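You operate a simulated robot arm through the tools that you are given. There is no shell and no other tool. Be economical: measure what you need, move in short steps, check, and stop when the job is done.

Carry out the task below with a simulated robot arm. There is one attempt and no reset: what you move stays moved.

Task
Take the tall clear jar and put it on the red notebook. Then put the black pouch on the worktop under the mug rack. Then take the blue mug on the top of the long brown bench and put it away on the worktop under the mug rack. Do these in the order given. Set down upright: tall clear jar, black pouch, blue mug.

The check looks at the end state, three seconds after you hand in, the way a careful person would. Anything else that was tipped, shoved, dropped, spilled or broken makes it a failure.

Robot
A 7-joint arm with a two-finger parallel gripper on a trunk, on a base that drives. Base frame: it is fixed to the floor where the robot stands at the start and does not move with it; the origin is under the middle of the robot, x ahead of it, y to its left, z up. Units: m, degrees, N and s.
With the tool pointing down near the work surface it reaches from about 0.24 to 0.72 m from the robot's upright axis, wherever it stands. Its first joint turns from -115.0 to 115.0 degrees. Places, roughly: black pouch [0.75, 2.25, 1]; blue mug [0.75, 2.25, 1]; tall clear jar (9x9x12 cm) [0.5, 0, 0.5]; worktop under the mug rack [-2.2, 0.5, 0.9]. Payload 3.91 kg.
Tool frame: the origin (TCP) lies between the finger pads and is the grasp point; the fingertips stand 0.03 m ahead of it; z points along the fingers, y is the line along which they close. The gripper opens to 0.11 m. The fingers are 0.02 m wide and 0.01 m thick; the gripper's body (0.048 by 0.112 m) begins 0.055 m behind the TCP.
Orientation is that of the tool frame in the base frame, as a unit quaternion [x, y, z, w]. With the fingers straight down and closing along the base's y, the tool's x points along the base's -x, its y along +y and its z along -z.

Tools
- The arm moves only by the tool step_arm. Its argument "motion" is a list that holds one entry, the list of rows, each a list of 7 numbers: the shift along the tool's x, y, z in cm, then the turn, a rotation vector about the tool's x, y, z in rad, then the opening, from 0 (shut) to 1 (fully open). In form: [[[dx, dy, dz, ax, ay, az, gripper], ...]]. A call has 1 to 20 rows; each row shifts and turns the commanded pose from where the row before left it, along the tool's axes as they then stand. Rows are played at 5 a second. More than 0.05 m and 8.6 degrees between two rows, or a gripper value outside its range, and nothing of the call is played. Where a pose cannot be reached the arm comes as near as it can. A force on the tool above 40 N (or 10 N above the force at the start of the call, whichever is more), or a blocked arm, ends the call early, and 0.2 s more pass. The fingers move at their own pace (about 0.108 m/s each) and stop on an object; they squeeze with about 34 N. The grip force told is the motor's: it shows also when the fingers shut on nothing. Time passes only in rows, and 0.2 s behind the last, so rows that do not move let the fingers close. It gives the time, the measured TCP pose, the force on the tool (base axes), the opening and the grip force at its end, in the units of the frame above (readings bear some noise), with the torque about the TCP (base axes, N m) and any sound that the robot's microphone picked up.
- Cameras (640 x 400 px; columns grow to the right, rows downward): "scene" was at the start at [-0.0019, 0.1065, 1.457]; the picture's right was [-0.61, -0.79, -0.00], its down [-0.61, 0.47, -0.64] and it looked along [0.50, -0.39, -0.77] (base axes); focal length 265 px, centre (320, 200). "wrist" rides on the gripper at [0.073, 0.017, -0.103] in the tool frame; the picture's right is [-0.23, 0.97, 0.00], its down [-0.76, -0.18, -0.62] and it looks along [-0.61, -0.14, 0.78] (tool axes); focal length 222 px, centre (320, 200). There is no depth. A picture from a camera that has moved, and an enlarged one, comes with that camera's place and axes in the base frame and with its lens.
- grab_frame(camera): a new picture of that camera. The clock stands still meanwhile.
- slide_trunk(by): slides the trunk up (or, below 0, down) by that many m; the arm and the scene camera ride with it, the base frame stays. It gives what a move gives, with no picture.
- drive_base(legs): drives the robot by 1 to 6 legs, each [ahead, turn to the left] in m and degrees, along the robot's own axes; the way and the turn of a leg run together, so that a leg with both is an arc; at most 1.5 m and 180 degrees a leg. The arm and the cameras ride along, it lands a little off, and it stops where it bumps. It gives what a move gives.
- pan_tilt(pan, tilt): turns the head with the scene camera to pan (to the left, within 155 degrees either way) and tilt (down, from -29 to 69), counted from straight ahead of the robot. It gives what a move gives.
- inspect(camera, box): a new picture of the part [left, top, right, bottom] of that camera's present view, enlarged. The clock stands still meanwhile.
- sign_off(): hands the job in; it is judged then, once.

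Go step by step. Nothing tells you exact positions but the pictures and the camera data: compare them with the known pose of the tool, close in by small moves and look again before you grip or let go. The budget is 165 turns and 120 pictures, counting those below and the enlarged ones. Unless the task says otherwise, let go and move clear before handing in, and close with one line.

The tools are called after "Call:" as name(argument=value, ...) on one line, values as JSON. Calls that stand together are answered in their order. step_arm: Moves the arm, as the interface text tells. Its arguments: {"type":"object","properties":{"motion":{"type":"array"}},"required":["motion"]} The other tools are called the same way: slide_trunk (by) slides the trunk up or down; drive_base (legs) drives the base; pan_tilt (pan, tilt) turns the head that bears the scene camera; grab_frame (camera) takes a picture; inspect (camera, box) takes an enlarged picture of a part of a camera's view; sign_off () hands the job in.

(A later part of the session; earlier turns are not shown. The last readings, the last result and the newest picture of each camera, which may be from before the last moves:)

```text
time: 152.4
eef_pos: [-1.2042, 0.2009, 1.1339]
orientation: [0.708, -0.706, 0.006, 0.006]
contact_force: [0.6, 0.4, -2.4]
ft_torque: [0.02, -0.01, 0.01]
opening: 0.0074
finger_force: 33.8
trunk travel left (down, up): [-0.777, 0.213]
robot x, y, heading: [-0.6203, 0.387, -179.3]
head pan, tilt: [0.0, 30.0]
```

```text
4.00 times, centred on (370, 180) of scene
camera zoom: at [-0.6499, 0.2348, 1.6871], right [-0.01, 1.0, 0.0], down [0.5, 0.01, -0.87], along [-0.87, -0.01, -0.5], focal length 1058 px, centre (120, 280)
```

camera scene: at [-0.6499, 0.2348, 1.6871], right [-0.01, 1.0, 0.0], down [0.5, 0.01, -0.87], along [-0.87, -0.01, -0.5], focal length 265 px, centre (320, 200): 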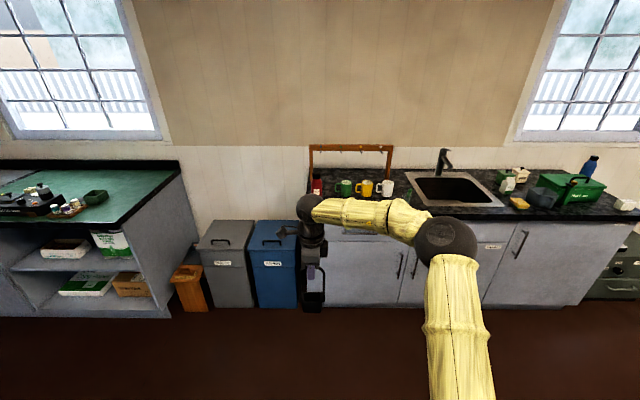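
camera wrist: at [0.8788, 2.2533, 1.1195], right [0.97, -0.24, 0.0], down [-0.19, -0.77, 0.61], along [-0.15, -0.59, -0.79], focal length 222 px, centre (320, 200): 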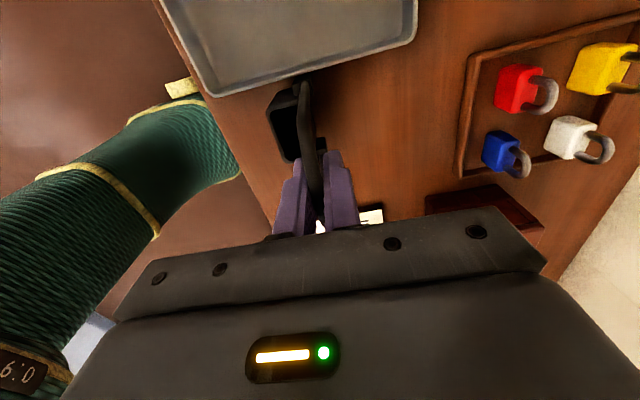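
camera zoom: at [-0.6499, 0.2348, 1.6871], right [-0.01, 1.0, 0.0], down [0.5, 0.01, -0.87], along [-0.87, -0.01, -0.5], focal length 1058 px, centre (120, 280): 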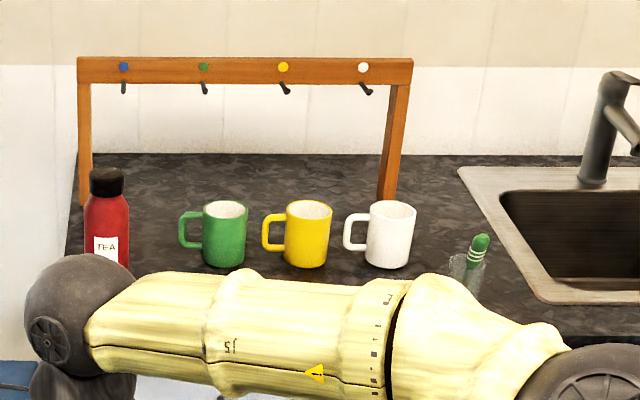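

The rack has coloured pegs, with green, yellow and white mugs in a row in front and a tea bottle at the left; free space lies behind the mug row under the bar. I'll raise, centre the hand in front of the robot, and drive closer.

Call:
slide_trunk(by=0.1)

Call:
step_arm(motion=[[[-4, 0, 0, 0, 0, 0, 0], [-4, 0, 0, 0, 0, 0, 0], [-4, 0, 0, 0, 0, 0, 0], [-4, 0, 0, 0, 0, 0, 0], [-4, 0, 0, 0, 0, 0, 0], [-4, 0, 0, 0, 0, 0, 0], [0, 0, 0, 0, 0, 0, 0]]])

Call:
drive_base(legs=[[0.55, 0]])

Call:
pan_tilt(pan=10, tilt=45)

Call:
grab_frame(camera="scene")

```text
time: 153.7
eef_pos: [-1.2059, 0.2004, 1.2346]
orientation: [0.708, -0.706, 0.006, 0.007]
contact_force: [-0.3, 0.3, -2.9]
ft_torque: [-0.02, 0.03, 0.0]
opening: 0.0073
finger_force: 34.1
trunk travel left (down, up): [-0.877, 0.113]
robot x, y, heading: [-0.6208, 0.3878, -178.9]
head pan, tilt: [0.0, 30.0]
```

```text
time: 155.3
eef_pos: [-1.2052, 0.4396, 1.2295]
orientation: [0.708, -0.707, 0.006, 0.006]
contact_force: [-0.1, 0.0, -3.1]
ft_torque: [0.0, -0.03, 0.03]
opening: 0.0072
finger_force: 33.3
trunk travel left (down, up): [-0.877, 0.113]
robot x, y, heading: [-0.6214, 0.389, -179.1]
head pan, tilt: [0.0, 30.0]
```

```text
time: 158.5
eef_pos: [-1.7589, 0.4306, 1.2297]
orientation: [0.708, -0.706, 0.006, 0.006]
contact_force: [-0.3, 0.6, -3.0]
ft_torque: [0.02, 0.02, 0.03]
opening: 0.0072
finger_force: 34.2
trunk travel left (down, up): [-0.877, 0.113]
robot x, y, heading: [-1.1727, 0.3803, -179.0]
head pan, tilt: [0.0, 30.0]
```

```text
time: 159.3
eef_pos: [-1.7569, 0.4313, 1.2296]
orientation: [0.709, -0.706, 0.006, 0.006]
contact_force: [-0.4, 0.0, -2.1]
ft_torque: [-0.02, 0.0, -0.04]
opening: 0.0072
finger_force: 34.2
trunk travel left (down, up): [-0.877, 0.113]
robot x, y, heading: [-1.1725, 0.3774, -179.3]
head pan, tilt: [10.0, 45.0]
```

```text
50 pictures are left
camera scene: at [-1.1916, 0.2127, 1.7646], right [-0.19, 0.98, 0.0], down [0.69, 0.13, -0.71], along [-0.69, -0.13, -0.71], focal length 265 px, centre (320, 200)
```

scene: 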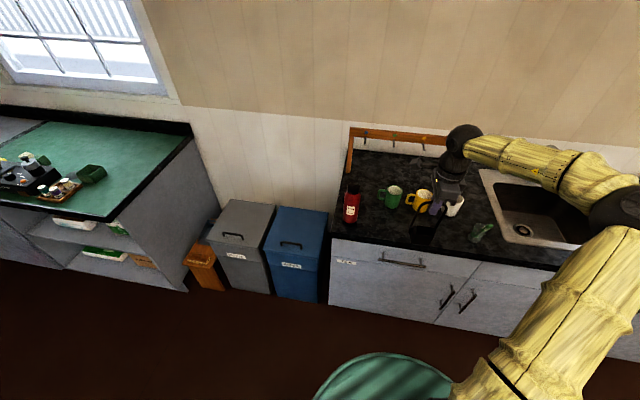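

Call:
inspect(camera="scene", box=[320, 110, 500, 260])

Call:
grab_frame(camera="wrist")

```text
2.67 times, centred on (410, 185) of scene
camera zoom: at [-1.1916, 0.2127, 1.7646], right [-0.19, 0.98, 0.0], down [0.69, 0.13, -0.71], along [-0.69, -0.13, -0.71], focal length 706 px, centre (80, 240)
```

zoom: 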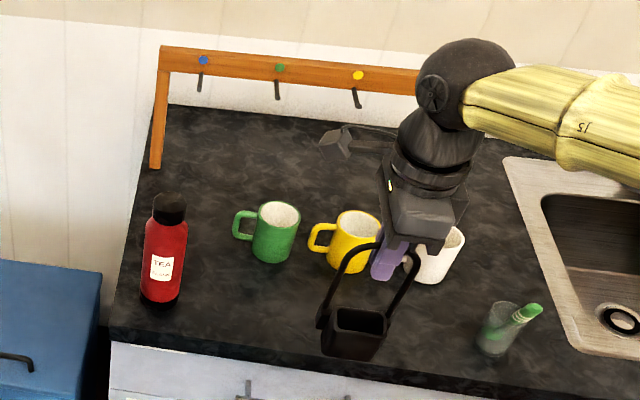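

```text
48 pictures are left
camera wrist: at [-1.7737, 0.3605, 1.3345], right [-0.97, 0.22, 0.0], down [0.18, 0.77, 0.61], along [0.14, 0.59, -0.79], focal length 222 px, centre (320, 200)
```

wrist: 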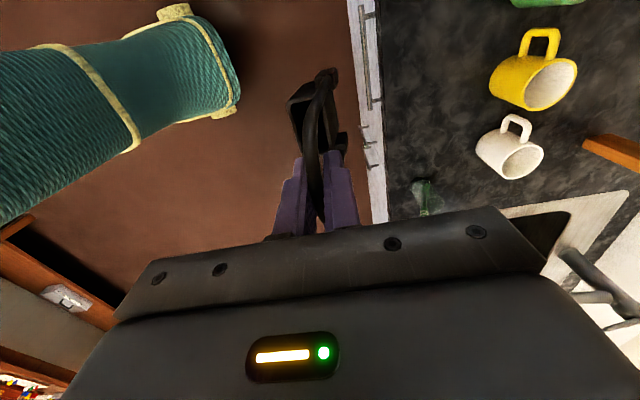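

Two-view triangulation puts the worktop at z≈0.93, the mug row at x≈-2.03 and the rack bar at x≈-2.21 (y from 0.16 to 0.66). The blue peg's free slot is about (-2.03, 0.25). I'll set the pouch behind the mugs at about (-2.12, 0.41), so I raise a bit and drive closer.

Call:
slide_trunk(by=0.05)

Call:
drive_base(legs=[[0.22, 0]])

Call:
grab_frame(camera="scene")

```text
time: 160.2
eef_pos: [-1.758, 0.433, 1.2792]
orientation: [0.708, -0.706, 0.006, 0.006]
contact_force: [-1.0, 0.9, -2.9]
ft_torque: [0.0, 0.01, -0.01]
opening: 0.0072
finger_force: 34.1
trunk travel left (down, up): [-0.927, 0.063]
robot x, y, heading: [-1.1735, 0.3764, -179.3]
head pan, tilt: [10.0, 45.0]
```

```text
time: 161.9
eef_pos: [-1.979, 0.4284, 1.2787]
orientation: [0.708, -0.707, 0.007, 0.006]
contact_force: [-1.8, 0.4, -2.4]
ft_torque: [-0.01, 0.02, 0.03]
opening: 0.0073
finger_force: 33.9
trunk travel left (down, up): [-0.927, 0.063]
robot x, y, heading: [-1.3933, 0.376, -178.9]
head pan, tilt: [10.0, 45.0]
```

```text
47 pictures are left
camera scene: at [-1.4138, 0.2091, 1.8145], right [-0.19, 0.98, 0.0], down [0.7, 0.13, -0.71], along [-0.69, -0.13, -0.71], focal length 265 px, centre (320, 200)
```

scene: 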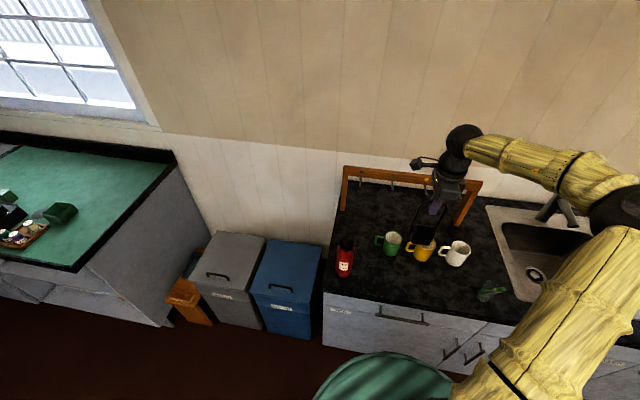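

Moving the arm forward over the mugs to x≈-2.12, then checking.

Call:
step_arm(motion=[[[0.4, 3.5, 0, 0, 0, 0, 0], [0.4, 3.5, 0, 0, 0, 0, 0], [0.4, 3.5, 0, 0, 0, 0, 0], [0.4, 3.5, 0, 0, 0, 0, 0], [0, 0, 0, 0, 0, 0, 0]]])

Call:
inspect(camera="scene", box=[320, 120, 500, 300])

```text
time: 163.1
eef_pos: [-2.1155, 0.4141, 1.2795]
orientation: [0.708, -0.707, 0.007, 0.006]
contact_force: [0.4, 0.1, -2.1]
ft_torque: [-0.01, 0.01, 0.01]
opening: 0.0072
finger_force: 34.0
trunk travel left (down, up): [-0.927, 0.063]
robot x, y, heading: [-1.394, 0.3739, -178.9]
head pan, tilt: [10.0, 45.0]
```

```text
2.22 times, centred on (410, 210) of scene
camera zoom: at [-1.4105, 0.2105, 1.8148], right [-0.19, 0.98, 0.0], down [0.69, 0.13, -0.71], along [-0.69, -0.13, -0.71], focal length 588 px, centre (120, 178)
```

zoom: 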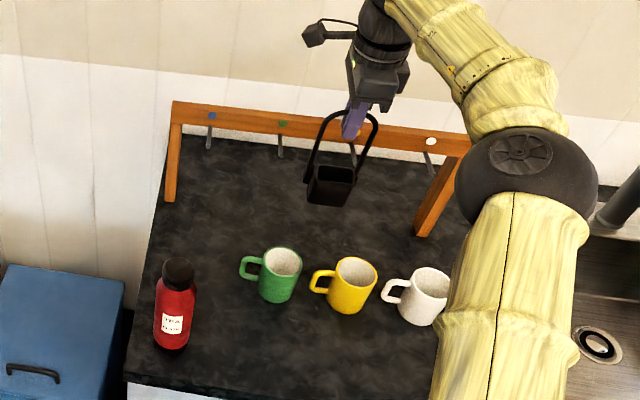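

Pouch target shifted slightly to x≈-2.14 for more clearance to the green mug. Lowering most of the way.

Call:
step_arm(motion=[[[-0.2, 1.2, 0, 0, 0, 0, 0], [-0.2, 1.0, 0, 0, 0, 0, 0], [0, 0, 4, 0, 0, 0, 0], [0, 0, 4, 0, 0, 0, 0], [0, 0, 4, 0, 0, 0, 0], [0, 0, 2, 0, 0, 0, 0], [0, 0, 0, 0, 0, 0, 0]]])

Call:
inspect(camera="scene", box=[340, 140, 480, 270])

Call:
grab_frame(camera="wrist")

```text
time: 164.7
eef_pos: [-2.1409, 0.414, 1.1388]
orientation: [0.708, -0.707, 0.007, 0.006]
contact_force: [0.1, -0.3, -2.8]
ft_torque: [-0.01, 0.0, -0.01]
opening: 0.0072
finger_force: 33.8
trunk travel left (down, up): [-0.927, 0.063]
robot x, y, heading: [-1.3908, 0.3772, -179.2]
head pan, tilt: [10.0, 45.0]
```

```text
3.08 times, centred on (410, 205) of scene
camera zoom: at [-1.4122, 0.2096, 1.8146], right [-0.19, 0.98, 0.0], down [0.69, 0.13, -0.71], along [-0.69, -0.13, -0.71], focal length 814 px, centre (43, 185)
```

zoom: 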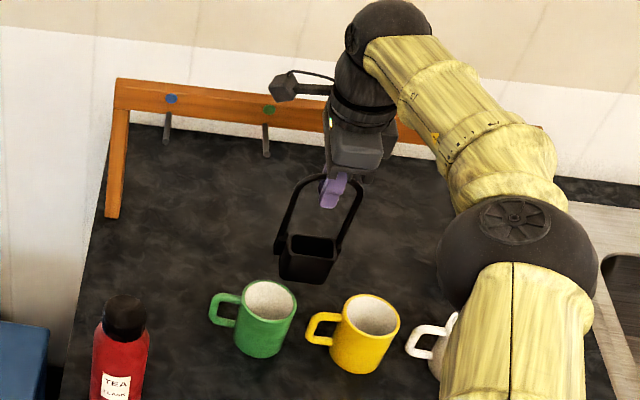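

```text
44 pictures are left
camera wrist: at [-2.1559, 0.3436, 1.2437], right [-0.97, 0.23, 0.0], down [0.18, 0.77, 0.61], along [0.14, 0.59, -0.79], focal length 222 px, centre (320, 200)
```

wrist: 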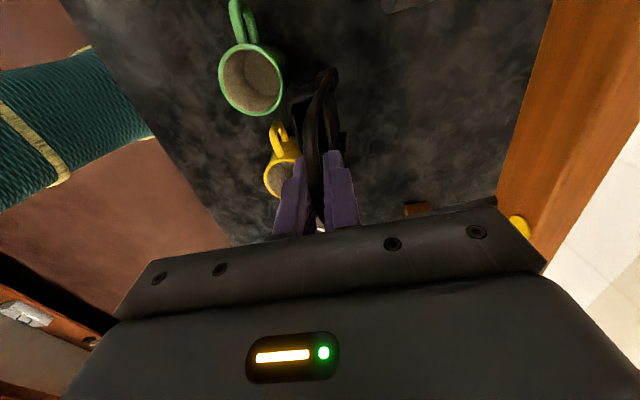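

Clear all around. Lowering in small steps until it touches.

Call:
step_arm(motion=[[[0, 0, 1.0, 0, 0, 0, 0], [0, 0, 1.0, 0, 0, 0, 0], [0, 0, 0.5, 0, 0, 0, 0], [0, 0, 0, 0, 0, 0, 0]]])

```text
time: 165.7
eef_pos: [-2.141, 0.4132, 1.1154]
orientation: [0.708, -0.706, 0.006, 0.006]
contact_force: [-0.1, 1.0, -2.5]
ft_torque: [-0.02, 0.03, -0.01]
opening: 0.0073
finger_force: 33.8
trunk travel left (down, up): [-0.927, 0.063]
robot x, y, heading: [-1.3924, 0.3754, -179.3]
head pan, tilt: [10.0, 45.0]
```

Call:
step_arm(motion=[[[0, 0, 0.5, 0, 0, 0, 0], [0, 0, 0.4, 0, 0, 0, 0], [0, 0, 0.4, 0, 0, 0, 0], [0, 0, 0, 0, 0, 0, 0]]])

Call:
inspect(camera="scene", box=[340, 140, 480, 270])

```text
time: 166.7
eef_pos: [-2.1413, 0.4136, 1.1032]
orientation: [0.708, -0.706, 0.005, 0.006]
contact_force: [-0.2, 0.6, -3.4]
ft_torque: [0.0, -0.02, -0.01]
opening: 0.0071
finger_force: 34.0
trunk travel left (down, up): [-0.927, 0.063]
robot x, y, heading: [-1.3935, 0.3727, -179.0]
head pan, tilt: [10.0, 45.0]
```

```text
3.08 times, centred on (410, 205) of scene
camera zoom: at [-1.4122, 0.209, 1.8145], right [-0.19, 0.98, 0.0], down [0.69, 0.13, -0.71], along [-0.69, -0.13, -0.71], focal length 814 px, centre (43, 185)
```

zoom: 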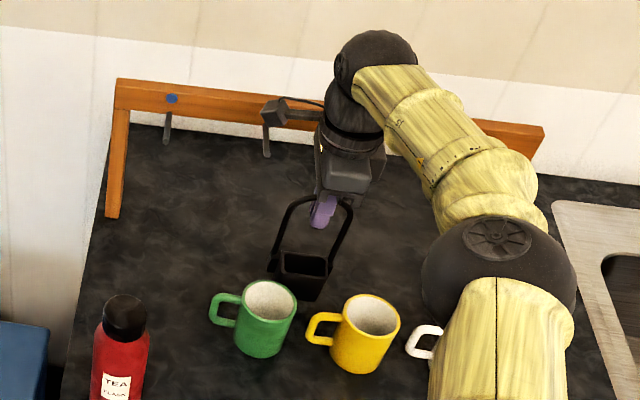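

Call:
step_arm(motion=[[[0, 0, 0.4, 0, 0, 0, 0], [0, 0, 0.4, 0, 0, 0, 0], [0, 0, 0, 0, 0, 0, 0]]])

```text
time: 167.5
eef_pos: [-2.1407, 0.4117, 1.0952]
orientation: [0.707, -0.707, 0.006, 0.006]
contact_force: [-0.1, -0.2, -2.5]
ft_torque: [-0.06, 0.02, 0.01]
opening: 0.0073
finger_force: 34.0
trunk travel left (down, up): [-0.927, 0.063]
robot x, y, heading: [-1.3938, 0.3757, -179.2]
head pan, tilt: [10.0, 45.0]
```

Call:
step_arm(motion=[[[0, 0, 0.4, 0, 0, 0, 0], [0, 0, 0.3, 0, 0, 0, 0], [0, 0, 0, 0, 0, 0, 0]]])

```text
time: 168.3
eef_pos: [-2.1396, 0.4126, 1.0883]
orientation: [0.707, -0.707, 0.007, 0.006]
contact_force: [-0.8, -0.5, -2.3]
ft_torque: [0.0, -0.01, 0.03]
opening: 0.0074
finger_force: 33.8
trunk travel left (down, up): [-0.927, 0.063]
robot x, y, heading: [-1.3889, 0.373, -179.0]
head pan, tilt: [10.0, 45.0]
```

Call:
step_arm(motion=[[[0, 0, 0.4, 0, 0, 0, 0], [0, 0, 0.3, 0, 0, 0, 0], [0, 0, 0, 0, 0, 0, 0]]])

Call:
inspect(camera="scene", box=[370, 160, 440, 225])

```text
time: 169.1
eef_pos: [-2.1401, 0.4128, 1.0795]
orientation: [0.708, -0.706, 0.006, 0.006]
contact_force: [-0.4, 0.2, -2.2]
ft_torque: [0.0, 0.02, -0.02]
opening: 0.0074
finger_force: 34.0
trunk travel left (down, up): [-0.927, 0.063]
robot x, y, heading: [-1.3916, 0.3773, -179.3]
head pan, tilt: [10.0, 45.0]
```

```text
6.15 times, centred on (405, 192) of scene
camera zoom: at [-1.4123, 0.2091, 1.8146], right [-0.19, 0.98, 0.0], down [0.69, 0.13, -0.71], along [-0.69, -0.13, -0.71], focal length 1628 px, centre (-203, 246)
```

zoom: 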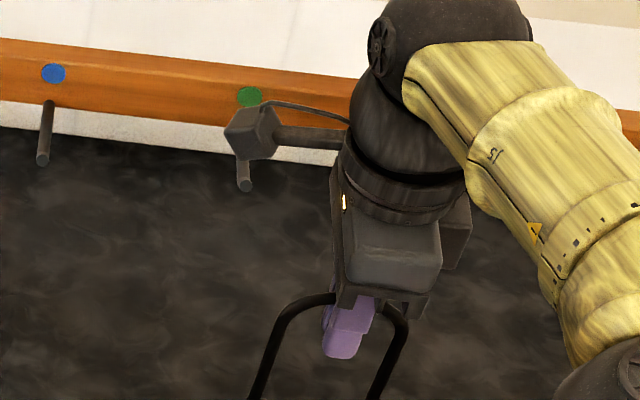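

The wrist camera is getting near the green peg, so I'll move 1.8 cm away from the bar before lowering the rest.

Call:
step_arm(motion=[[[-0.3, -1.8, 0, 0, 0, 0, 0], [0, 0, 0.4, 0, 0, 0, 0], [0, 0, 0.4, 0, 0, 0, 0], [0, 0, 0, 0, 0, 0, 0]]])

Call:
inspect(camera="scene", box=[360, 160, 450, 245])

```text
time: 170.1
eef_pos: [-2.1225, 0.4142, 1.0715]
orientation: [0.708, -0.706, 0.007, 0.006]
contact_force: [0.1, 0.1, -2.4]
ft_torque: [0.0, -0.05, 0.02]
opening: 0.0074
finger_force: 33.9
trunk travel left (down, up): [-0.927, 0.063]
robot x, y, heading: [-1.3925, 0.3747, -179.1]
head pan, tilt: [10.0, 45.0]
```

```text
4.71 times, centred on (405, 202) of scene
camera zoom: at [-1.4126, 0.2085, 1.8145], right [-0.19, 0.98, 0.0], down [0.69, 0.13, -0.71], along [-0.69, -0.13, -0.71], focal length 1245 px, centre (-80, 188)
```

zoom: 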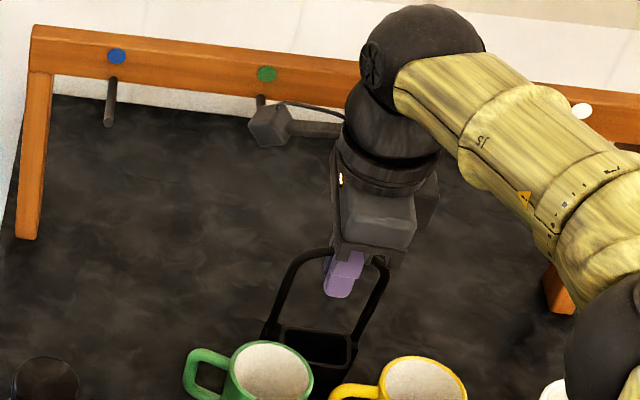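

Call:
step_arm(motion=[[[0, 0, 0.4, 0, 0, 0, 0], [0, 0, 0.3, 0, 0, 0, 0], [0, 0, 0, 0, 0, 0, 0]]])

Call:
grab_frame(camera="wrist")

```text
time: 170.9
eef_pos: [-2.1216, 0.4151, 1.0691]
orientation: [0.708, -0.706, 0.004, 0.009]
contact_force: [-1.5, 0.2, 24.9]
ft_torque: [-0.02, -0.01, 0.02]
opening: 0.0076
finger_force: 34.0
trunk travel left (down, up): [-0.927, 0.063]
robot x, y, heading: [-1.396, 0.3733, -179.2]
head pan, tilt: [10.0, 45.0]
```

```text
40 pictures are left
camera wrist: at [-2.1359, 0.3444, 1.174], right [-0.97, 0.23, 0.0], down [0.18, 0.77, 0.61], along [0.14, 0.59, -0.79], focal length 222 px, centre (320, 200)
```

wrist: 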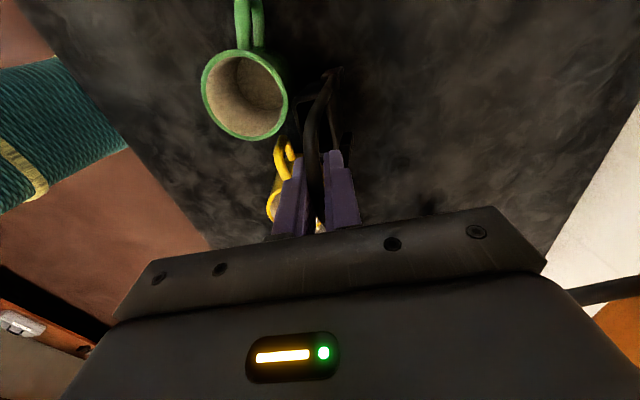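

The pouch is down (force flips to +25 N, no tilt torque). I'll ease off 2 mm, open the fingers a little, and rise straight up.

Call:
step_arm(motion=[[[0, 0, -0.3, 0, 0, 0, 0], [0, 0, 0, 0, 0, 0, 0.15], [0, 0, 0, 0, 0, 0, 0.35], [0, 0, 0, 0, 0, 0, 0.35], [0, 0, 0, 0, 0, 0, 0.35]]])

Call:
grab_frame(camera="wrist")

```text
time: 172.1
eef_pos: [-2.1225, 0.415, 1.0692]
orientation: [0.708, -0.706, 0.006, 0.006]
contact_force: [0.4, 0.4, 0.0]
ft_torque: [0.02, -0.02, -0.02]
opening: 0.0385
finger_force: 0.1
trunk travel left (down, up): [-0.927, 0.063]
robot x, y, heading: [-1.3932, 0.378, -179.1]
head pan, tilt: [10.0, 45.0]
```

```text
39 pictures are left
camera wrist: at [-2.1378, 0.3442, 1.173], right [-0.97, 0.23, 0.0], down [0.18, 0.77, 0.61], along [0.14, 0.59, -0.79], focal length 222 px, centre (320, 200)
```

wrist: 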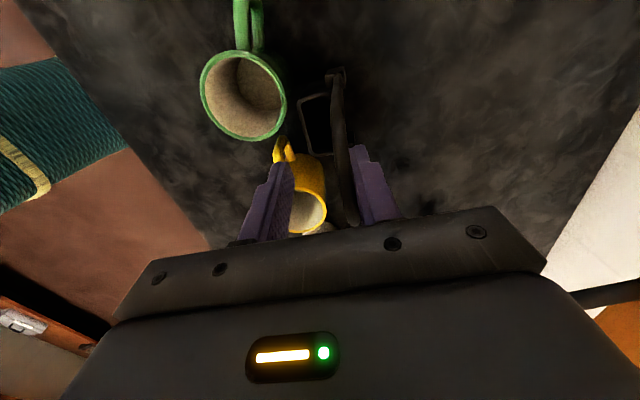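

Call:
step_arm(motion=[[[0, 0, -2, 0, 0, 0, 0.35], [0, 0, -4, 0, 0, 0, 0.35], [0, 0, -4, 0, 0, 0, 0.35], [0, 0, -4, 0, 0, 0, 0.35], [0, 0, -4, 0, 0, 0, 0.35], [0, -4, 0, 0, 0, 0, 1], [0, -4, 0, 0, 0, 0, 1], [0, -4, 0, 0, 0, 0, 1], [0, -4, 0, 0, 0, 0, 1]]])

Call:
inspect(camera="scene", box=[330, 140, 490, 290])

```text
time: 174.1
eef_pos: [-1.9617, 0.4172, 1.2483]
orientation: [0.708, -0.707, 0.005, 0.007]
contact_force: [0.6, 0.1, -0.3]
ft_torque: [0.02, 0.02, 0.01]
opening: 0.1099
finger_force: 0.1
trunk travel left (down, up): [-0.927, 0.063]
robot x, y, heading: [-1.3956, 0.3784, -179.1]
head pan, tilt: [10.0, 45.0]
```

```text
2.67 times, centred on (410, 215) of scene
camera zoom: at [-1.41, 0.2088, 1.8146], right [-0.19, 0.98, 0.0], down [0.69, 0.13, -0.71], along [-0.7, -0.13, -0.71], focal length 706 px, centre (80, 160)
```

zoom: 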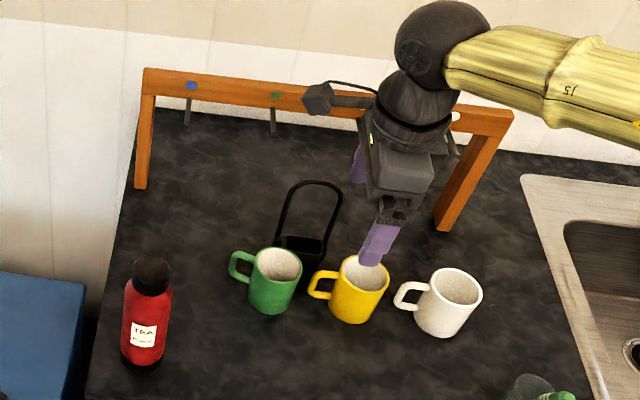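

The pouch sits behind the green mug with nothing else disturbed. Now for the blue mug: I back off, spin the hand so its camera faces away from me and it closes left-right, and drive to the bench opposite the mug.

Call:
drive_base(legs=[[-0.75, 0]])

Call:
step_arm(motion=[[[0, 0, 0, 0, 0, 0.143, 1], [0, 0, 0, 0, 0, 0.143, 1], [0, 0, 0, 0, 0, 0.143, 1], [0, 0, 0, 0, 0, 0.143, 1], [0, 0, 0, 0, 0, 0.143, 1], [0, 0, 0, 0, 0, 0.143, 1], [0, 0, 0, 0, 0, 0.143, 1], [0, 0, 0, 0, 0, 0.143, 1], [0, 0, 0, 0, 0, 0.143, 1], [0, 0, 0, 0, 0, 0.143, 1], [0, 0, 0, 0, 0, 0.143, 1]]])

Call:
pan_tilt(pan=0, tilt=35)

Call:
inspect(camera="scene", box=[280, 100, 460, 212])

```text
time: 178.2
eef_pos: [-1.2109, 0.431, 1.2476]
orientation: [0.707, -0.707, 0.005, 0.008]
contact_force: [-0.4, -0.8, 1.0]
ft_torque: [0.0, -0.01, 0.0]
opening: 0.1098
finger_force: 0.1
trunk travel left (down, up): [-0.927, 0.063]
robot x, y, heading: [-0.6402, 0.3831, -179.3]
head pan, tilt: [10.0, 45.0]
```

```text
time: 180.6
eef_pos: [-1.2096, 0.4316, 1.2484]
orientation: [0.002, 1.0, -0.009, -0.001]
contact_force: [-0.7, 1.2, -0.6]
ft_torque: [-0.01, 0.02, 0.0]
opening: 0.1099
finger_force: 0.2
trunk travel left (down, up): [-0.927, 0.063]
robot x, y, heading: [-0.637, 0.3836, -179.4]
head pan, tilt: [10.0, 45.0]
```

```text
time: 181.3
eef_pos: [-1.2108, 0.4301, 1.2484]
orientation: [-0.001, 1.0, -0.008, 0.0]
contact_force: [0.6, -0.5, 0.2]
ft_torque: [-0.01, 0.04, -0.02]
opening: 0.1099
finger_force: 0.0
trunk travel left (down, up): [-0.927, 0.063]
robot x, y, heading: [-0.6365, 0.3868, -179.4]
head pan, tilt: [0.0, 35.0]
```

```text
3.56 times, centred on (370, 156) of scene
camera zoom: at [-0.6673, 0.2341, 1.8293], right [-0.01, 1.0, 0.0], down [0.57, 0.01, -0.82], along [-0.82, -0.01, -0.57], focal length 941 px, centre (142, 356)
```

zoom: 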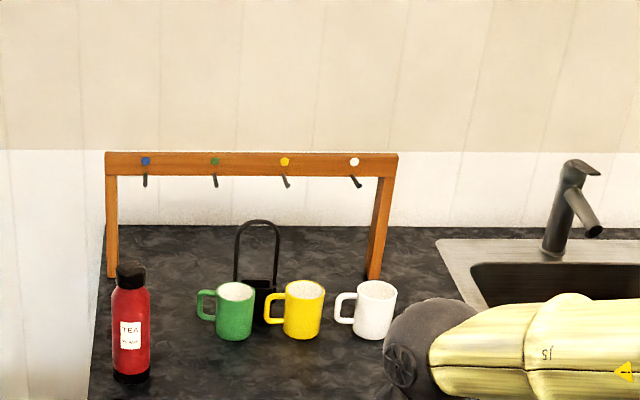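

The pouch stands upright behind the mugs. Driving to the bench.

Call:
drive_base(legs=[[0, -90], [1.4, 0], [0.54, 0], [0, -90]])

Call:
pan_tilt(pan=-5, tilt=40)

Call:
grab_frame(camera="scene")

```text
time: 198.6
eef_pos: [-0.102, 2.282, 1.2474]
orientation: [1.0, -0.001, -0.001, -0.008]
contact_force: [-0.4, 0.5, -0.6]
ft_torque: [0.01, -0.01, 0.01]
opening: 0.11
finger_force: 0.0
trunk travel left (down, up): [-0.927, 0.063]
robot x, y, heading: [-0.6732, 2.3307, 1.0]
head pan, tilt: [0.0, 35.0]
```

```text
time: 199.3
eef_pos: [-0.1026, 2.2834, 1.249]
orientation: [1.0, -0.001, 0.0, -0.009]
contact_force: [-0.1, -0.2, 0.4]
ft_torque: [-0.01, 0.01, 0.01]
opening: 0.1097
finger_force: 0.0
trunk travel left (down, up): [-0.927, 0.063]
robot x, y, heading: [-0.6726, 2.3278, 1.0]
head pan, tilt: [-5.0, 40.0]
```

```text
36 pictures are left
camera scene: at [-0.6526, 2.4734, 1.8218], right [-0.08, -1.0, 0.0], down [-0.64, 0.05, -0.77], along [0.76, -0.06, -0.64], focal length 265 px, centre (320, 200)
```

scene: 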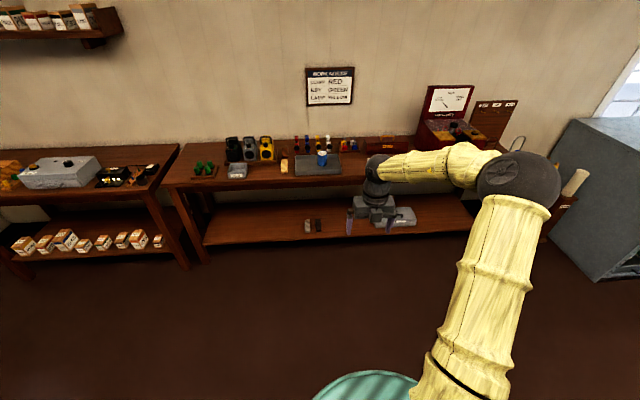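

Call:
drive_base(legs=[[0.92, 0]])

Call:
pan_tilt(pan=0, tilt=48)

Call:
grab_frame(camera="scene")

Call:
grab_frame(camera="wrist")

```text
time: 204.1
eef_pos: [0.8103, 2.2949, 1.2487]
orientation: [1.0, -0.001, 0.0, -0.009]
contact_force: [0.4, -0.4, -0.7]
ft_torque: [-0.04, -0.02, -0.01]
opening: 0.11
finger_force: 0.1
trunk travel left (down, up): [-0.927, 0.063]
robot x, y, heading: [0.24, 2.3391, 0.8]
head pan, tilt: [-5.0, 40.0]
```

```text
time: 204.8
eef_pos: [0.8093, 2.2946, 1.2482]
orientation: [1.0, 0.0, 0.0, -0.009]
contact_force: [-0.1, 0.2, -0.4]
ft_torque: [0.0, 0.0, 0.01]
opening: 0.1101
finger_force: 0.1
trunk travel left (down, up): [-0.927, 0.063]
robot x, y, heading: [0.2392, 2.3406, 0.5]
head pan, tilt: [0.0, 48.0]
```

```text
35 pictures are left
camera scene: at [0.2535, 2.492, 1.8104], right [0.01, -1.0, 0.0], down [-0.74, -0.01, -0.67], along [0.67, 0.01, -0.74], focal length 265 px, centre (320, 200)
```

scene: 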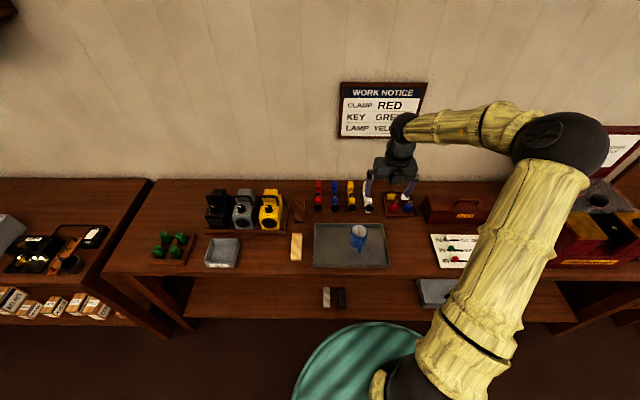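

```text
34 pictures are left
camera wrist: at [0.8832, 2.2758, 1.3511], right [-0.23, -0.97, -0.02], down [-0.76, 0.17, 0.63], along [-0.61, 0.16, -0.78], focal length 222 px, centre (320, 200)
```

wrist: 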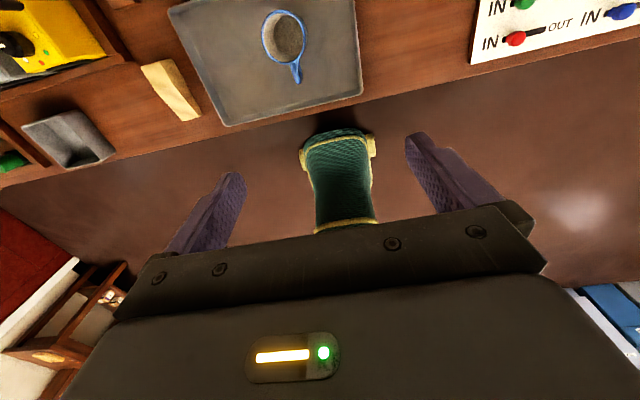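

Mug rim centre reads (0.88, 2.34) at z≈0.93, handle towards me. Moving above it and coming part way down.

Call:
step_arm(motion=[[[2.3, -1.5, 0, 0, 0, 0, 1], [2.3, -1.5, 0, 0, 0, 0, 1], [2.4, -1.5, 0, 0, 0, 0, 1], [0, 0, 4, 0, 0, 0, 1], [0, 0, 4, 0, 0, 0, 1], [0, 0, 4, 0, 0, 0, 1], [0, 0, 4, 0, 0, 0, 1], [0, 0, 4, 0, 0, 0, 1], [0, 0, 0, 0, 0, 0, 1]]])

Call:
grab_frame(camera="wrist")

Call:
inspect(camera="scene", box=[300, 160, 420, 280])

```text
time: 206.8
eef_pos: [0.8794, 2.343, 1.0495]
orientation: [1.0, 0.001, 0.0, -0.008]
contact_force: [0.2, -0.2, -0.8]
ft_torque: [0.0, 0.01, 0.02]
opening: 0.1098
finger_force: 0.0
trunk travel left (down, up): [-0.927, 0.063]
robot x, y, heading: [0.2388, 2.3404, 0.9]
head pan, tilt: [0.0, 48.0]
```

```text
33 pictures are left
camera wrist: at [0.9528, 2.3239, 1.152], right [-0.23, -0.97, -0.02], down [-0.76, 0.17, 0.63], along [-0.61, 0.16, -0.78], focal length 222 px, centre (320, 200)
```

wrist: 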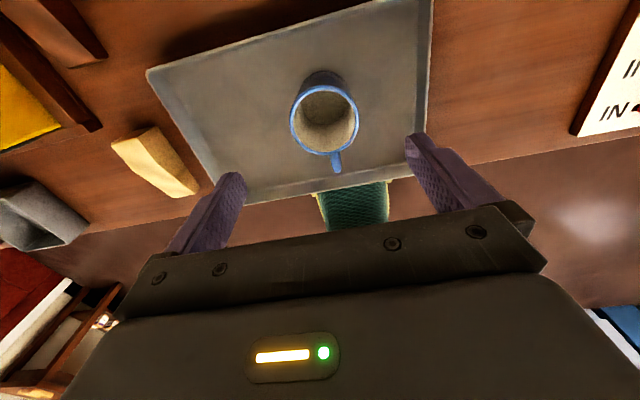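

```text
3.33 times, centred on (360, 220) of scene
camera zoom: at [0.253, 2.4922, 1.8104], right [0.01, -1.0, 0.0], down [-0.74, -0.01, -0.67], along [0.67, 0.01, -0.74], focal length 882 px, centre (187, 133)
```

zoom: 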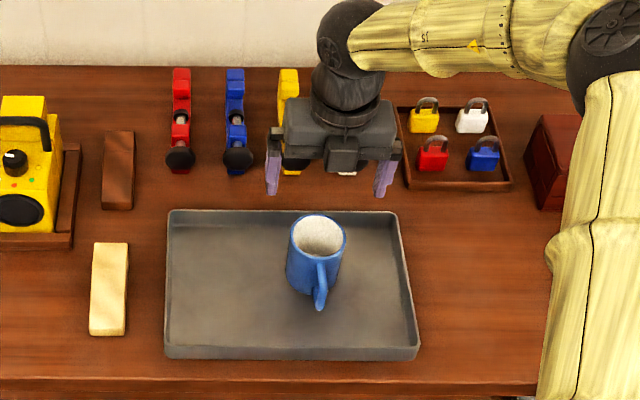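

Well centred on the mug. Descending around it.

Call:
step_arm(motion=[[[0, 0.1, 4, 0, 0, 0, 1], [0, 0, 4, 0, 0, 0, 1], [0, 0, 3, 0, 0, 0, 1], [0, 0, 2.5, 0, 0, 0, 1], [0, 0, 1.5, 0, 0, 0, 1], [0, 0, 0, 0, 0, 0, 1]]])

Call:
grab_frame(camera="wrist")

```text
time: 208.2
eef_pos: [0.88, 2.3444, 0.8984]
orientation: [1.0, 0.0, 0.001, -0.008]
contact_force: [-0.5, -0.4, -0.5]
ft_torque: [0.02, -0.03, 0.02]
opening: 0.1099
finger_force: 0.0
trunk travel left (down, up): [-0.927, 0.063]
robot x, y, heading: [0.2399, 2.3392, 1.0]
head pan, tilt: [0.0, 48.0]
```

```text
31 pictures are left
camera wrist: at [0.9536, 2.326, 1.0017], right [-0.23, -0.97, -0.02], down [-0.76, 0.17, 0.63], along [-0.61, 0.16, -0.78], focal length 222 px, centre (320, 200)
```

wrist: 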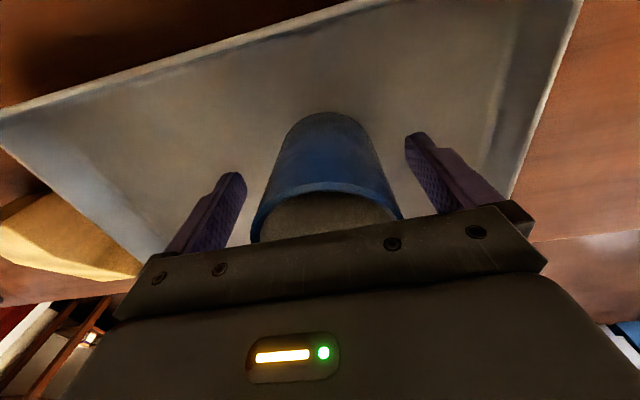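

Mug sits between the fingers with room on both sides. Closing.

Call:
step_arm(motion=[[[0, 0, 0, 0, 0, 0, 0.75], [0, 0, 0, 0, 0, 0, 0.6], [0, 0, 0, 0, 0, 0, 0.45], [0, 0, 0, 0, 0, 0, 0.4], [0, 0, 0, 0, 0, 0, 0.4], [0, 0, -1.5, 0, 0, 0, 0.4], [0, 0, -2, 0, 0, 0, 0.4], [0, 0, 0, 0, 0, 0, 0.4]]])

Call:
inspect(camera="scene", box=[300, 160, 420, 280])

```text
time: 210.0
eef_pos: [0.8794, 2.3443, 0.9333]
orientation: [1.0, 0.001, 0.001, -0.009]
contact_force: [-0.7, 0.4, -2.2]
ft_torque: [-0.02, -0.04, 0.01]
opening: 0.0643
finger_force: 34.0
trunk travel left (down, up): [-0.927, 0.063]
robot x, y, heading: [0.2382, 2.3395, 0.7]
head pan, tilt: [0.0, 48.0]
```

```text
3.33 times, centred on (360, 220) of scene
camera zoom: at [0.2543, 2.4922, 1.8103], right [0.01, -1.0, 0.0], down [-0.74, -0.01, -0.67], along [0.67, 0.01, -0.74], focal length 882 px, centre (187, 133)
```

zoom: 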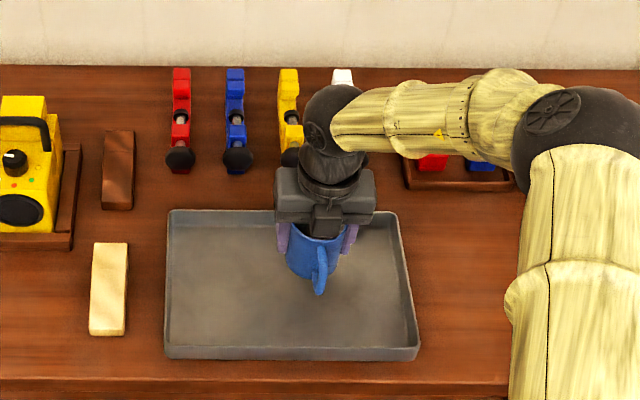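

Mug lifted cleanly. Raising it and driving to the rack.

Call:
step_arm(motion=[[[0, 0, -4, 0, 0, 0, 0.4], [0, 0, -4, 0, 0, 0, 0.4], [0, 0, -4, 0, 0, 0, 0.4], [0, 0, -4, 0, 0, 0, 0.4], [0, 0, -4, 0, 0, 0, 0.4], [0, 0, -4, 0, 0, 0, 0.4], [0, 0, -4, 0, 0, 0, 0.4], [0, 0, 0, 0, 0, 0, 0.4]]])

Call:
drive_base(legs=[[-0.9, 0], [0, -90], [1.4, 0], [0.7, 0], [0, -90]])

Call:
pan_tilt(pan=5, tilt=35)

Call:
grab_frame(camera="scene")

```text
time: 211.8
eef_pos: [0.8794, 2.3375, 1.2148]
orientation: [1.0, 0.0, 0.0, -0.008]
contact_force: [-0.2, -0.1, -2.4]
ft_torque: [-0.04, -0.03, 0.01]
opening: 0.0644
finger_force: 33.9
trunk travel left (down, up): [-0.927, 0.063]
robot x, y, heading: [0.2423, 2.3418, 0.8]
head pan, tilt: [0.0, 48.0]
```

```text
time: 234.1
eef_pos: [-1.2424, 0.2205, 1.2145]
orientation: [-0.006, 1.0, -0.009, 0.0]
contact_force: [0.4, 0.3, -2.7]
ft_torque: [-0.01, 0.03, -0.01]
opening: 0.064
finger_force: 34.4
trunk travel left (down, up): [-0.927, 0.063]
robot x, y, heading: [-0.6016, 0.2273, -178.4]
head pan, tilt: [0.0, 48.0]
```

```text
time: 234.9
eef_pos: [-1.2427, 0.2201, 1.2137]
orientation: [-0.006, 1.0, -0.009, 0.0]
contact_force: [0.3, 0.6, -2.9]
ft_torque: [-0.02, 0.01, -0.01]
opening: 0.0641
finger_force: 34.2
trunk travel left (down, up): [-0.927, 0.063]
robot x, y, heading: [-0.6005, 0.2258, -178.3]
head pan, tilt: [5.0, 35.0]
```

```text
29 pictures are left
camera scene: at [-0.6271, 0.0668, 1.8293], right [-0.11, 0.99, 0.0], down [0.57, 0.06, -0.82], along [-0.81, -0.09, -0.57], focal length 265 px, centre (320, 200)
```

scene: 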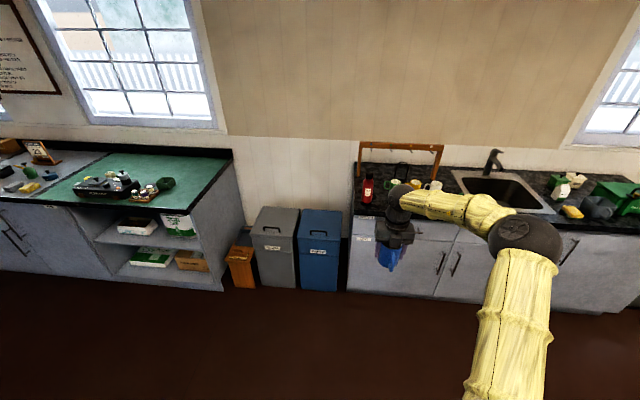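

I'll correct the heading slightly and drive in with the mug high.

Call:
drive_base(legs=[[0, -1.8], [0.72, 0]])

Call:
pan_tilt(pan=15, tilt=45)

Call:
grab_frame(camera="scene")

Call:
inspect(camera="scene", box=[320, 120, 500, 280])

```text
time: 239.2
eef_pos: [-1.9716, 0.2514, 1.2138]
orientation: [0.013, 1.0, -0.009, 0.0]
contact_force: [0.5, 1.3, -2.8]
ft_torque: [0.0, 0.0, -0.01]
opening: 0.064
finger_force: 33.9
trunk travel left (down, up): [-0.927, 0.063]
robot x, y, heading: [-1.3319, 0.2307, 179.6]
head pan, tilt: [5.0, 35.0]
```

```text
time: 239.9
eef_pos: [-1.9718, 0.2516, 1.2142]
orientation: [0.014, 1.0, -0.009, 0.001]
contact_force: [-0.6, -0.1, -1.4]
ft_torque: [-0.03, 0.03, -0.02]
opening: 0.0641
finger_force: 34.0
trunk travel left (down, up): [-0.927, 0.063]
robot x, y, heading: [-1.3301, 0.2336, 179.1]
head pan, tilt: [15.0, 45.0]
```

```text
28 pictures are left
camera scene: at [-1.3537, 0.0616, 1.8146], right [-0.25, 0.97, 0.0], down [0.69, 0.17, -0.71], along [-0.69, -0.17, -0.71], focal length 265 px, centre (320, 200)
```

scene: 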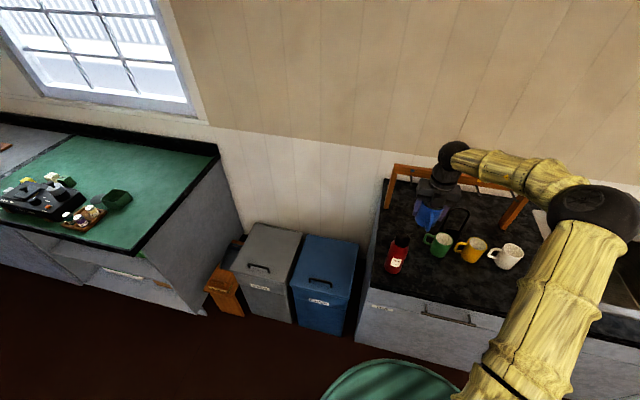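

```text
2.50 times, centred on (410, 200) of scene
camera zoom: at [-1.3537, 0.0616, 1.8146], right [-0.25, 0.97, 0.0], down [0.69, 0.17, -0.71], along [-0.69, -0.17, -0.71], focal length 662 px, centre (95, 200)
```

zoom: 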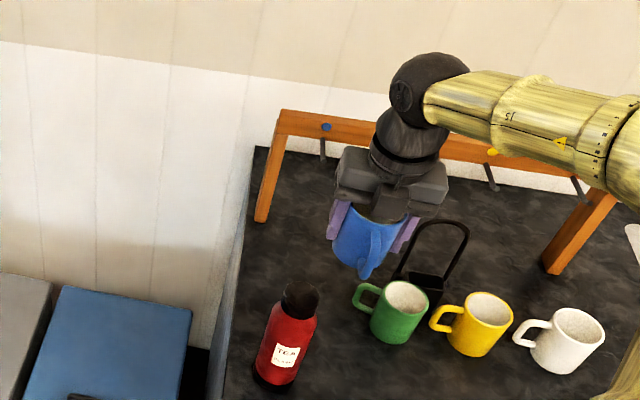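

Moving the mug forward to x≈-2.05, y≈0.235 and lowering part way, clear of bottle and green mug.

Call:
step_arm(motion=[[[2.6, -0.6, 0, 0, 0, 0, 0.4], [2.6, -0.6, 0, 0, 0, 0, 0.4], [2.6, -0.6, 0, 0, 0, 0, 0.4], [0, 0, 4, 0, 0, 0, 0.4], [0, 0, 4, 0, 0, 0, 0.4], [0, 0, 4, 0, 0, 0, 0.4], [0, 0, 0, 0, 0, 0, 0.4]]])

Call:
inspect(camera="scene", box=[360, 150, 480, 280])

Call:
grab_frame(camera="wrist")

```text
time: 241.5
eef_pos: [-2.0502, 0.2322, 1.095]
orientation: [0.013, 1.0, -0.008, -0.001]
contact_force: [-0.2, -0.9, -3.4]
ft_torque: [0.0, 0.04, 0.01]
opening: 0.0641
finger_force: 33.6
trunk travel left (down, up): [-0.927, 0.063]
robot x, y, heading: [-1.3339, 0.2354, 179.2]
head pan, tilt: [15.0, 45.0]
```

```text
3.08 times, centred on (420, 215) of scene
camera zoom: at [-1.3534, 0.061, 1.8145], right [-0.25, 0.97, 0.0], down [0.69, 0.17, -0.71], along [-0.69, -0.17, -0.71], focal length 814 px, centre (12, 154)
```

zoom: 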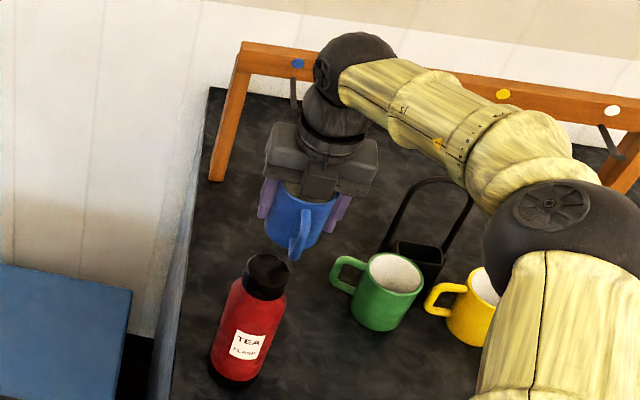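

```text
25 pictures are left
camera wrist: at [-2.1208, 0.2528, 1.1973], right [0.25, 0.97, -0.02], down [0.76, -0.19, 0.63], along [0.6, -0.17, -0.78], focal length 222 px, centre (320, 200)
```

wrist: 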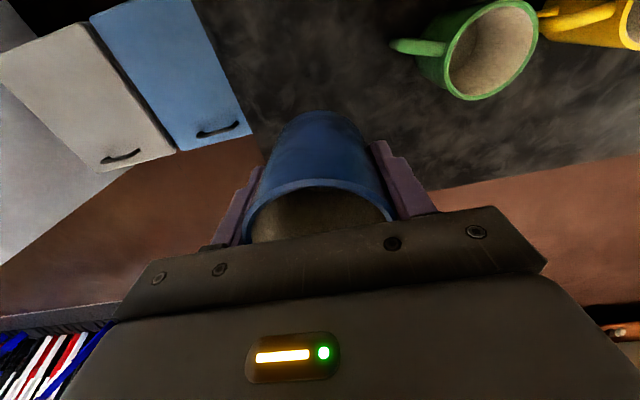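

All clear: bottle gap about 3 cm, green mug handle clear. Lowering further.

Call:
step_arm(motion=[[[0, 0, 3, 0, 0, 0, 0.4], [0, 0, 3, 0, 0, 0, 0.4], [0, 0, 2.5, 0, 0, 0, 0.4], [0, 0, 1, 0, 0, 0, 0.4], [0, 0, 0, 0, 0, 0, 0.4]]])

Call:
inspect(camera="scene", box=[360, 150, 480, 280])

```text
time: 242.7
eef_pos: [-2.0505, 0.2315, 0.9987]
orientation: [0.013, 1.0, -0.009, 0.0]
contact_force: [-0.3, -0.3, -1.6]
ft_torque: [-0.01, 0.05, 0.03]
opening: 0.0642
finger_force: 33.4
trunk travel left (down, up): [-0.927, 0.063]
robot x, y, heading: [-1.3314, 0.2323, 179.4]
head pan, tilt: [15.0, 45.0]
```

```text
3.08 times, centred on (420, 215) of scene
camera zoom: at [-1.354, 0.0614, 1.8145], right [-0.25, 0.97, 0.0], down [0.69, 0.17, -0.71], along [-0.68, -0.17, -0.71], focal length 814 px, centre (12, 154)
```

zoom: 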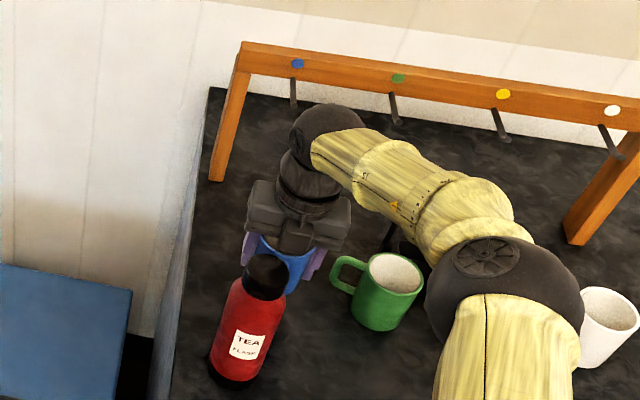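

Call:
step_arm(motion=[[[0, 0, 0.7, 0, 0, 0, 0.4], [0, 0, 0.7, 0, 0, 0, 0.4], [0, 0, 0.5, 0, 0, 0, 0.4], [0, 0, 0, 0, 0, 0, 0.4]]])

```text
time: 243.7
eef_pos: [-2.05, 0.2317, 0.9813]
orientation: [0.013, 1.0, -0.009, 0.0]
contact_force: [-1.1, -0.2, -2.1]
ft_torque: [0.0, 0.01, 0.04]
opening: 0.0645
finger_force: 33.6
trunk travel left (down, up): [-0.927, 0.063]
robot x, y, heading: [-1.3303, 0.2338, 179.3]
head pan, tilt: [15.0, 45.0]
```

Call:
step_arm(motion=[[[0, 0, 0.4, 0, 0, 0, 0.4], [0, 0, 0.4, 0, 0, 0, 0.4], [0, 0, 0, 0, 0, 0, 0.4]]])

```text
time: 244.5
eef_pos: [-2.0491, 0.2308, 0.9728]
orientation: [0.013, 1.0, -0.009, -0.001]
contact_force: [0.0, 0.2, -2.2]
ft_torque: [0.02, 0.03, 0.03]
opening: 0.064
finger_force: 33.5
trunk travel left (down, up): [-0.927, 0.063]
robot x, y, heading: [-1.3292, 0.2381, 179.6]
head pan, tilt: [15.0, 45.0]
```

Call:
step_arm(motion=[[[0, 0, 0.4, 0, 0, 0, 0.4], [0, 0, 0.4, 0, 0, 0, 0.4], [0, 0, 0, 0, 0, 0, 0.4]]])

Call:
grab_frame(camera="wrist")

```text
time: 245.3
eef_pos: [-2.0513, 0.2308, 0.9656]
orientation: [0.013, 1.0, -0.009, -0.001]
contact_force: [-0.5, -0.5, -2.6]
ft_torque: [0.03, 0.01, 0.01]
opening: 0.0641
finger_force: 33.4
trunk travel left (down, up): [-0.927, 0.063]
robot x, y, heading: [-1.3329, 0.2326, 179.1]
head pan, tilt: [15.0, 45.0]
```

```text
23 pictures are left
camera wrist: at [-2.1212, 0.2506, 1.0671], right [0.25, 0.97, -0.02], down [0.76, -0.19, 0.63], along [0.6, -0.17, -0.78], focal length 222 px, centre (320, 200)
```

wrist: 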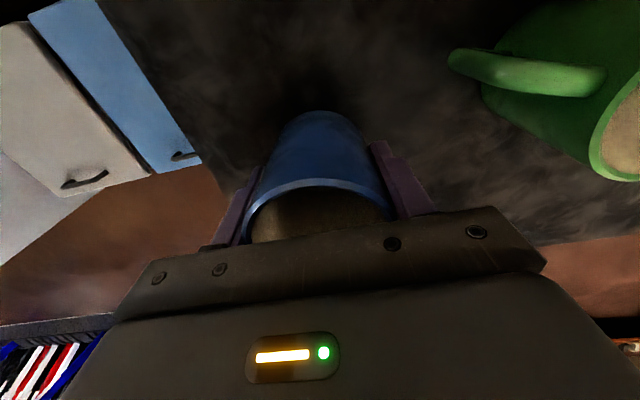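

Call:
step_arm(motion=[[[0, 0, 0.35, 0, 0, 0, 0.4], [0, 0, 0.35, 0, 0, 0, 0.4], [0, 0, 0, 0, 0, 0, 0.4]]])

```text
time: 246.1
eef_pos: [-2.0507, 0.2292, 0.9579]
orientation: [0.013, 1.0, -0.01, -0.001]
contact_force: [1.4, 0.0, -1.8]
ft_torque: [0.01, 0.0, 0.01]
opening: 0.0643
finger_force: 33.7
trunk travel left (down, up): [-0.927, 0.063]
robot x, y, heading: [-1.3311, 0.2356, 179.1]
head pan, tilt: [15.0, 45.0]
```

Call:
step_arm(motion=[[[0, 0, 0.3, 0, 0, 0, 0.4], [0, 0, 0.3, 0, 0, 0, 0.4], [0, 0, 0, 0, 0, 0, 0.4]]])

```text
time: 246.9
eef_pos: [-2.0504, 0.2296, 0.9515]
orientation: [0.013, 1.0, -0.009, 0.0]
contact_force: [-1.5, 0.3, -3.5]
ft_torque: [0.0, 0.03, 0.0]
opening: 0.0643
finger_force: 34.3
trunk travel left (down, up): [-0.927, 0.063]
robot x, y, heading: [-1.329, 0.2373, 179.4]
head pan, tilt: [15.0, 45.0]
```

Call:
step_arm(motion=[[[0, 0, 0.3, 0, 0, 0, 0.4], [0, 0, 0.3, 0, 0, 0, 0.4], [0, 0, 0, 0, 0, 0, 0.4]]])

```text
time: 247.7
eef_pos: [-2.0506, 0.2299, 0.9461]
orientation: [0.013, 1.0, -0.009, 0.0]
contact_force: [-0.5, -1.0, -1.8]
ft_torque: [0.02, 0.01, -0.02]
opening: 0.064
finger_force: 34.0
trunk travel left (down, up): [-0.927, 0.063]
robot x, y, heading: [-1.3319, 0.2312, 179.2]
head pan, tilt: [15.0, 45.0]
```

Call:
step_arm(motion=[[[0, 0, 0.3, 0, 0, 0, 0.4], [0, 0, 0.3, 0, 0, 0, 0.4], [0, 0, 0, 0, 0, 0, 0.4]]])

```text
time: 248.5
eef_pos: [-2.0507, 0.2304, 0.9416]
orientation: [0.013, 1.0, -0.011, -0.003]
contact_force: [-4.7, -2.5, 22.5]
ft_torque: [0.48, 0.0, 0.06]
opening: 0.0645
finger_force: 34.2
trunk travel left (down, up): [-0.927, 0.063]
robot x, y, heading: [-1.3313, 0.2347, 179.3]
head pan, tilt: [15.0, 45.0]
```

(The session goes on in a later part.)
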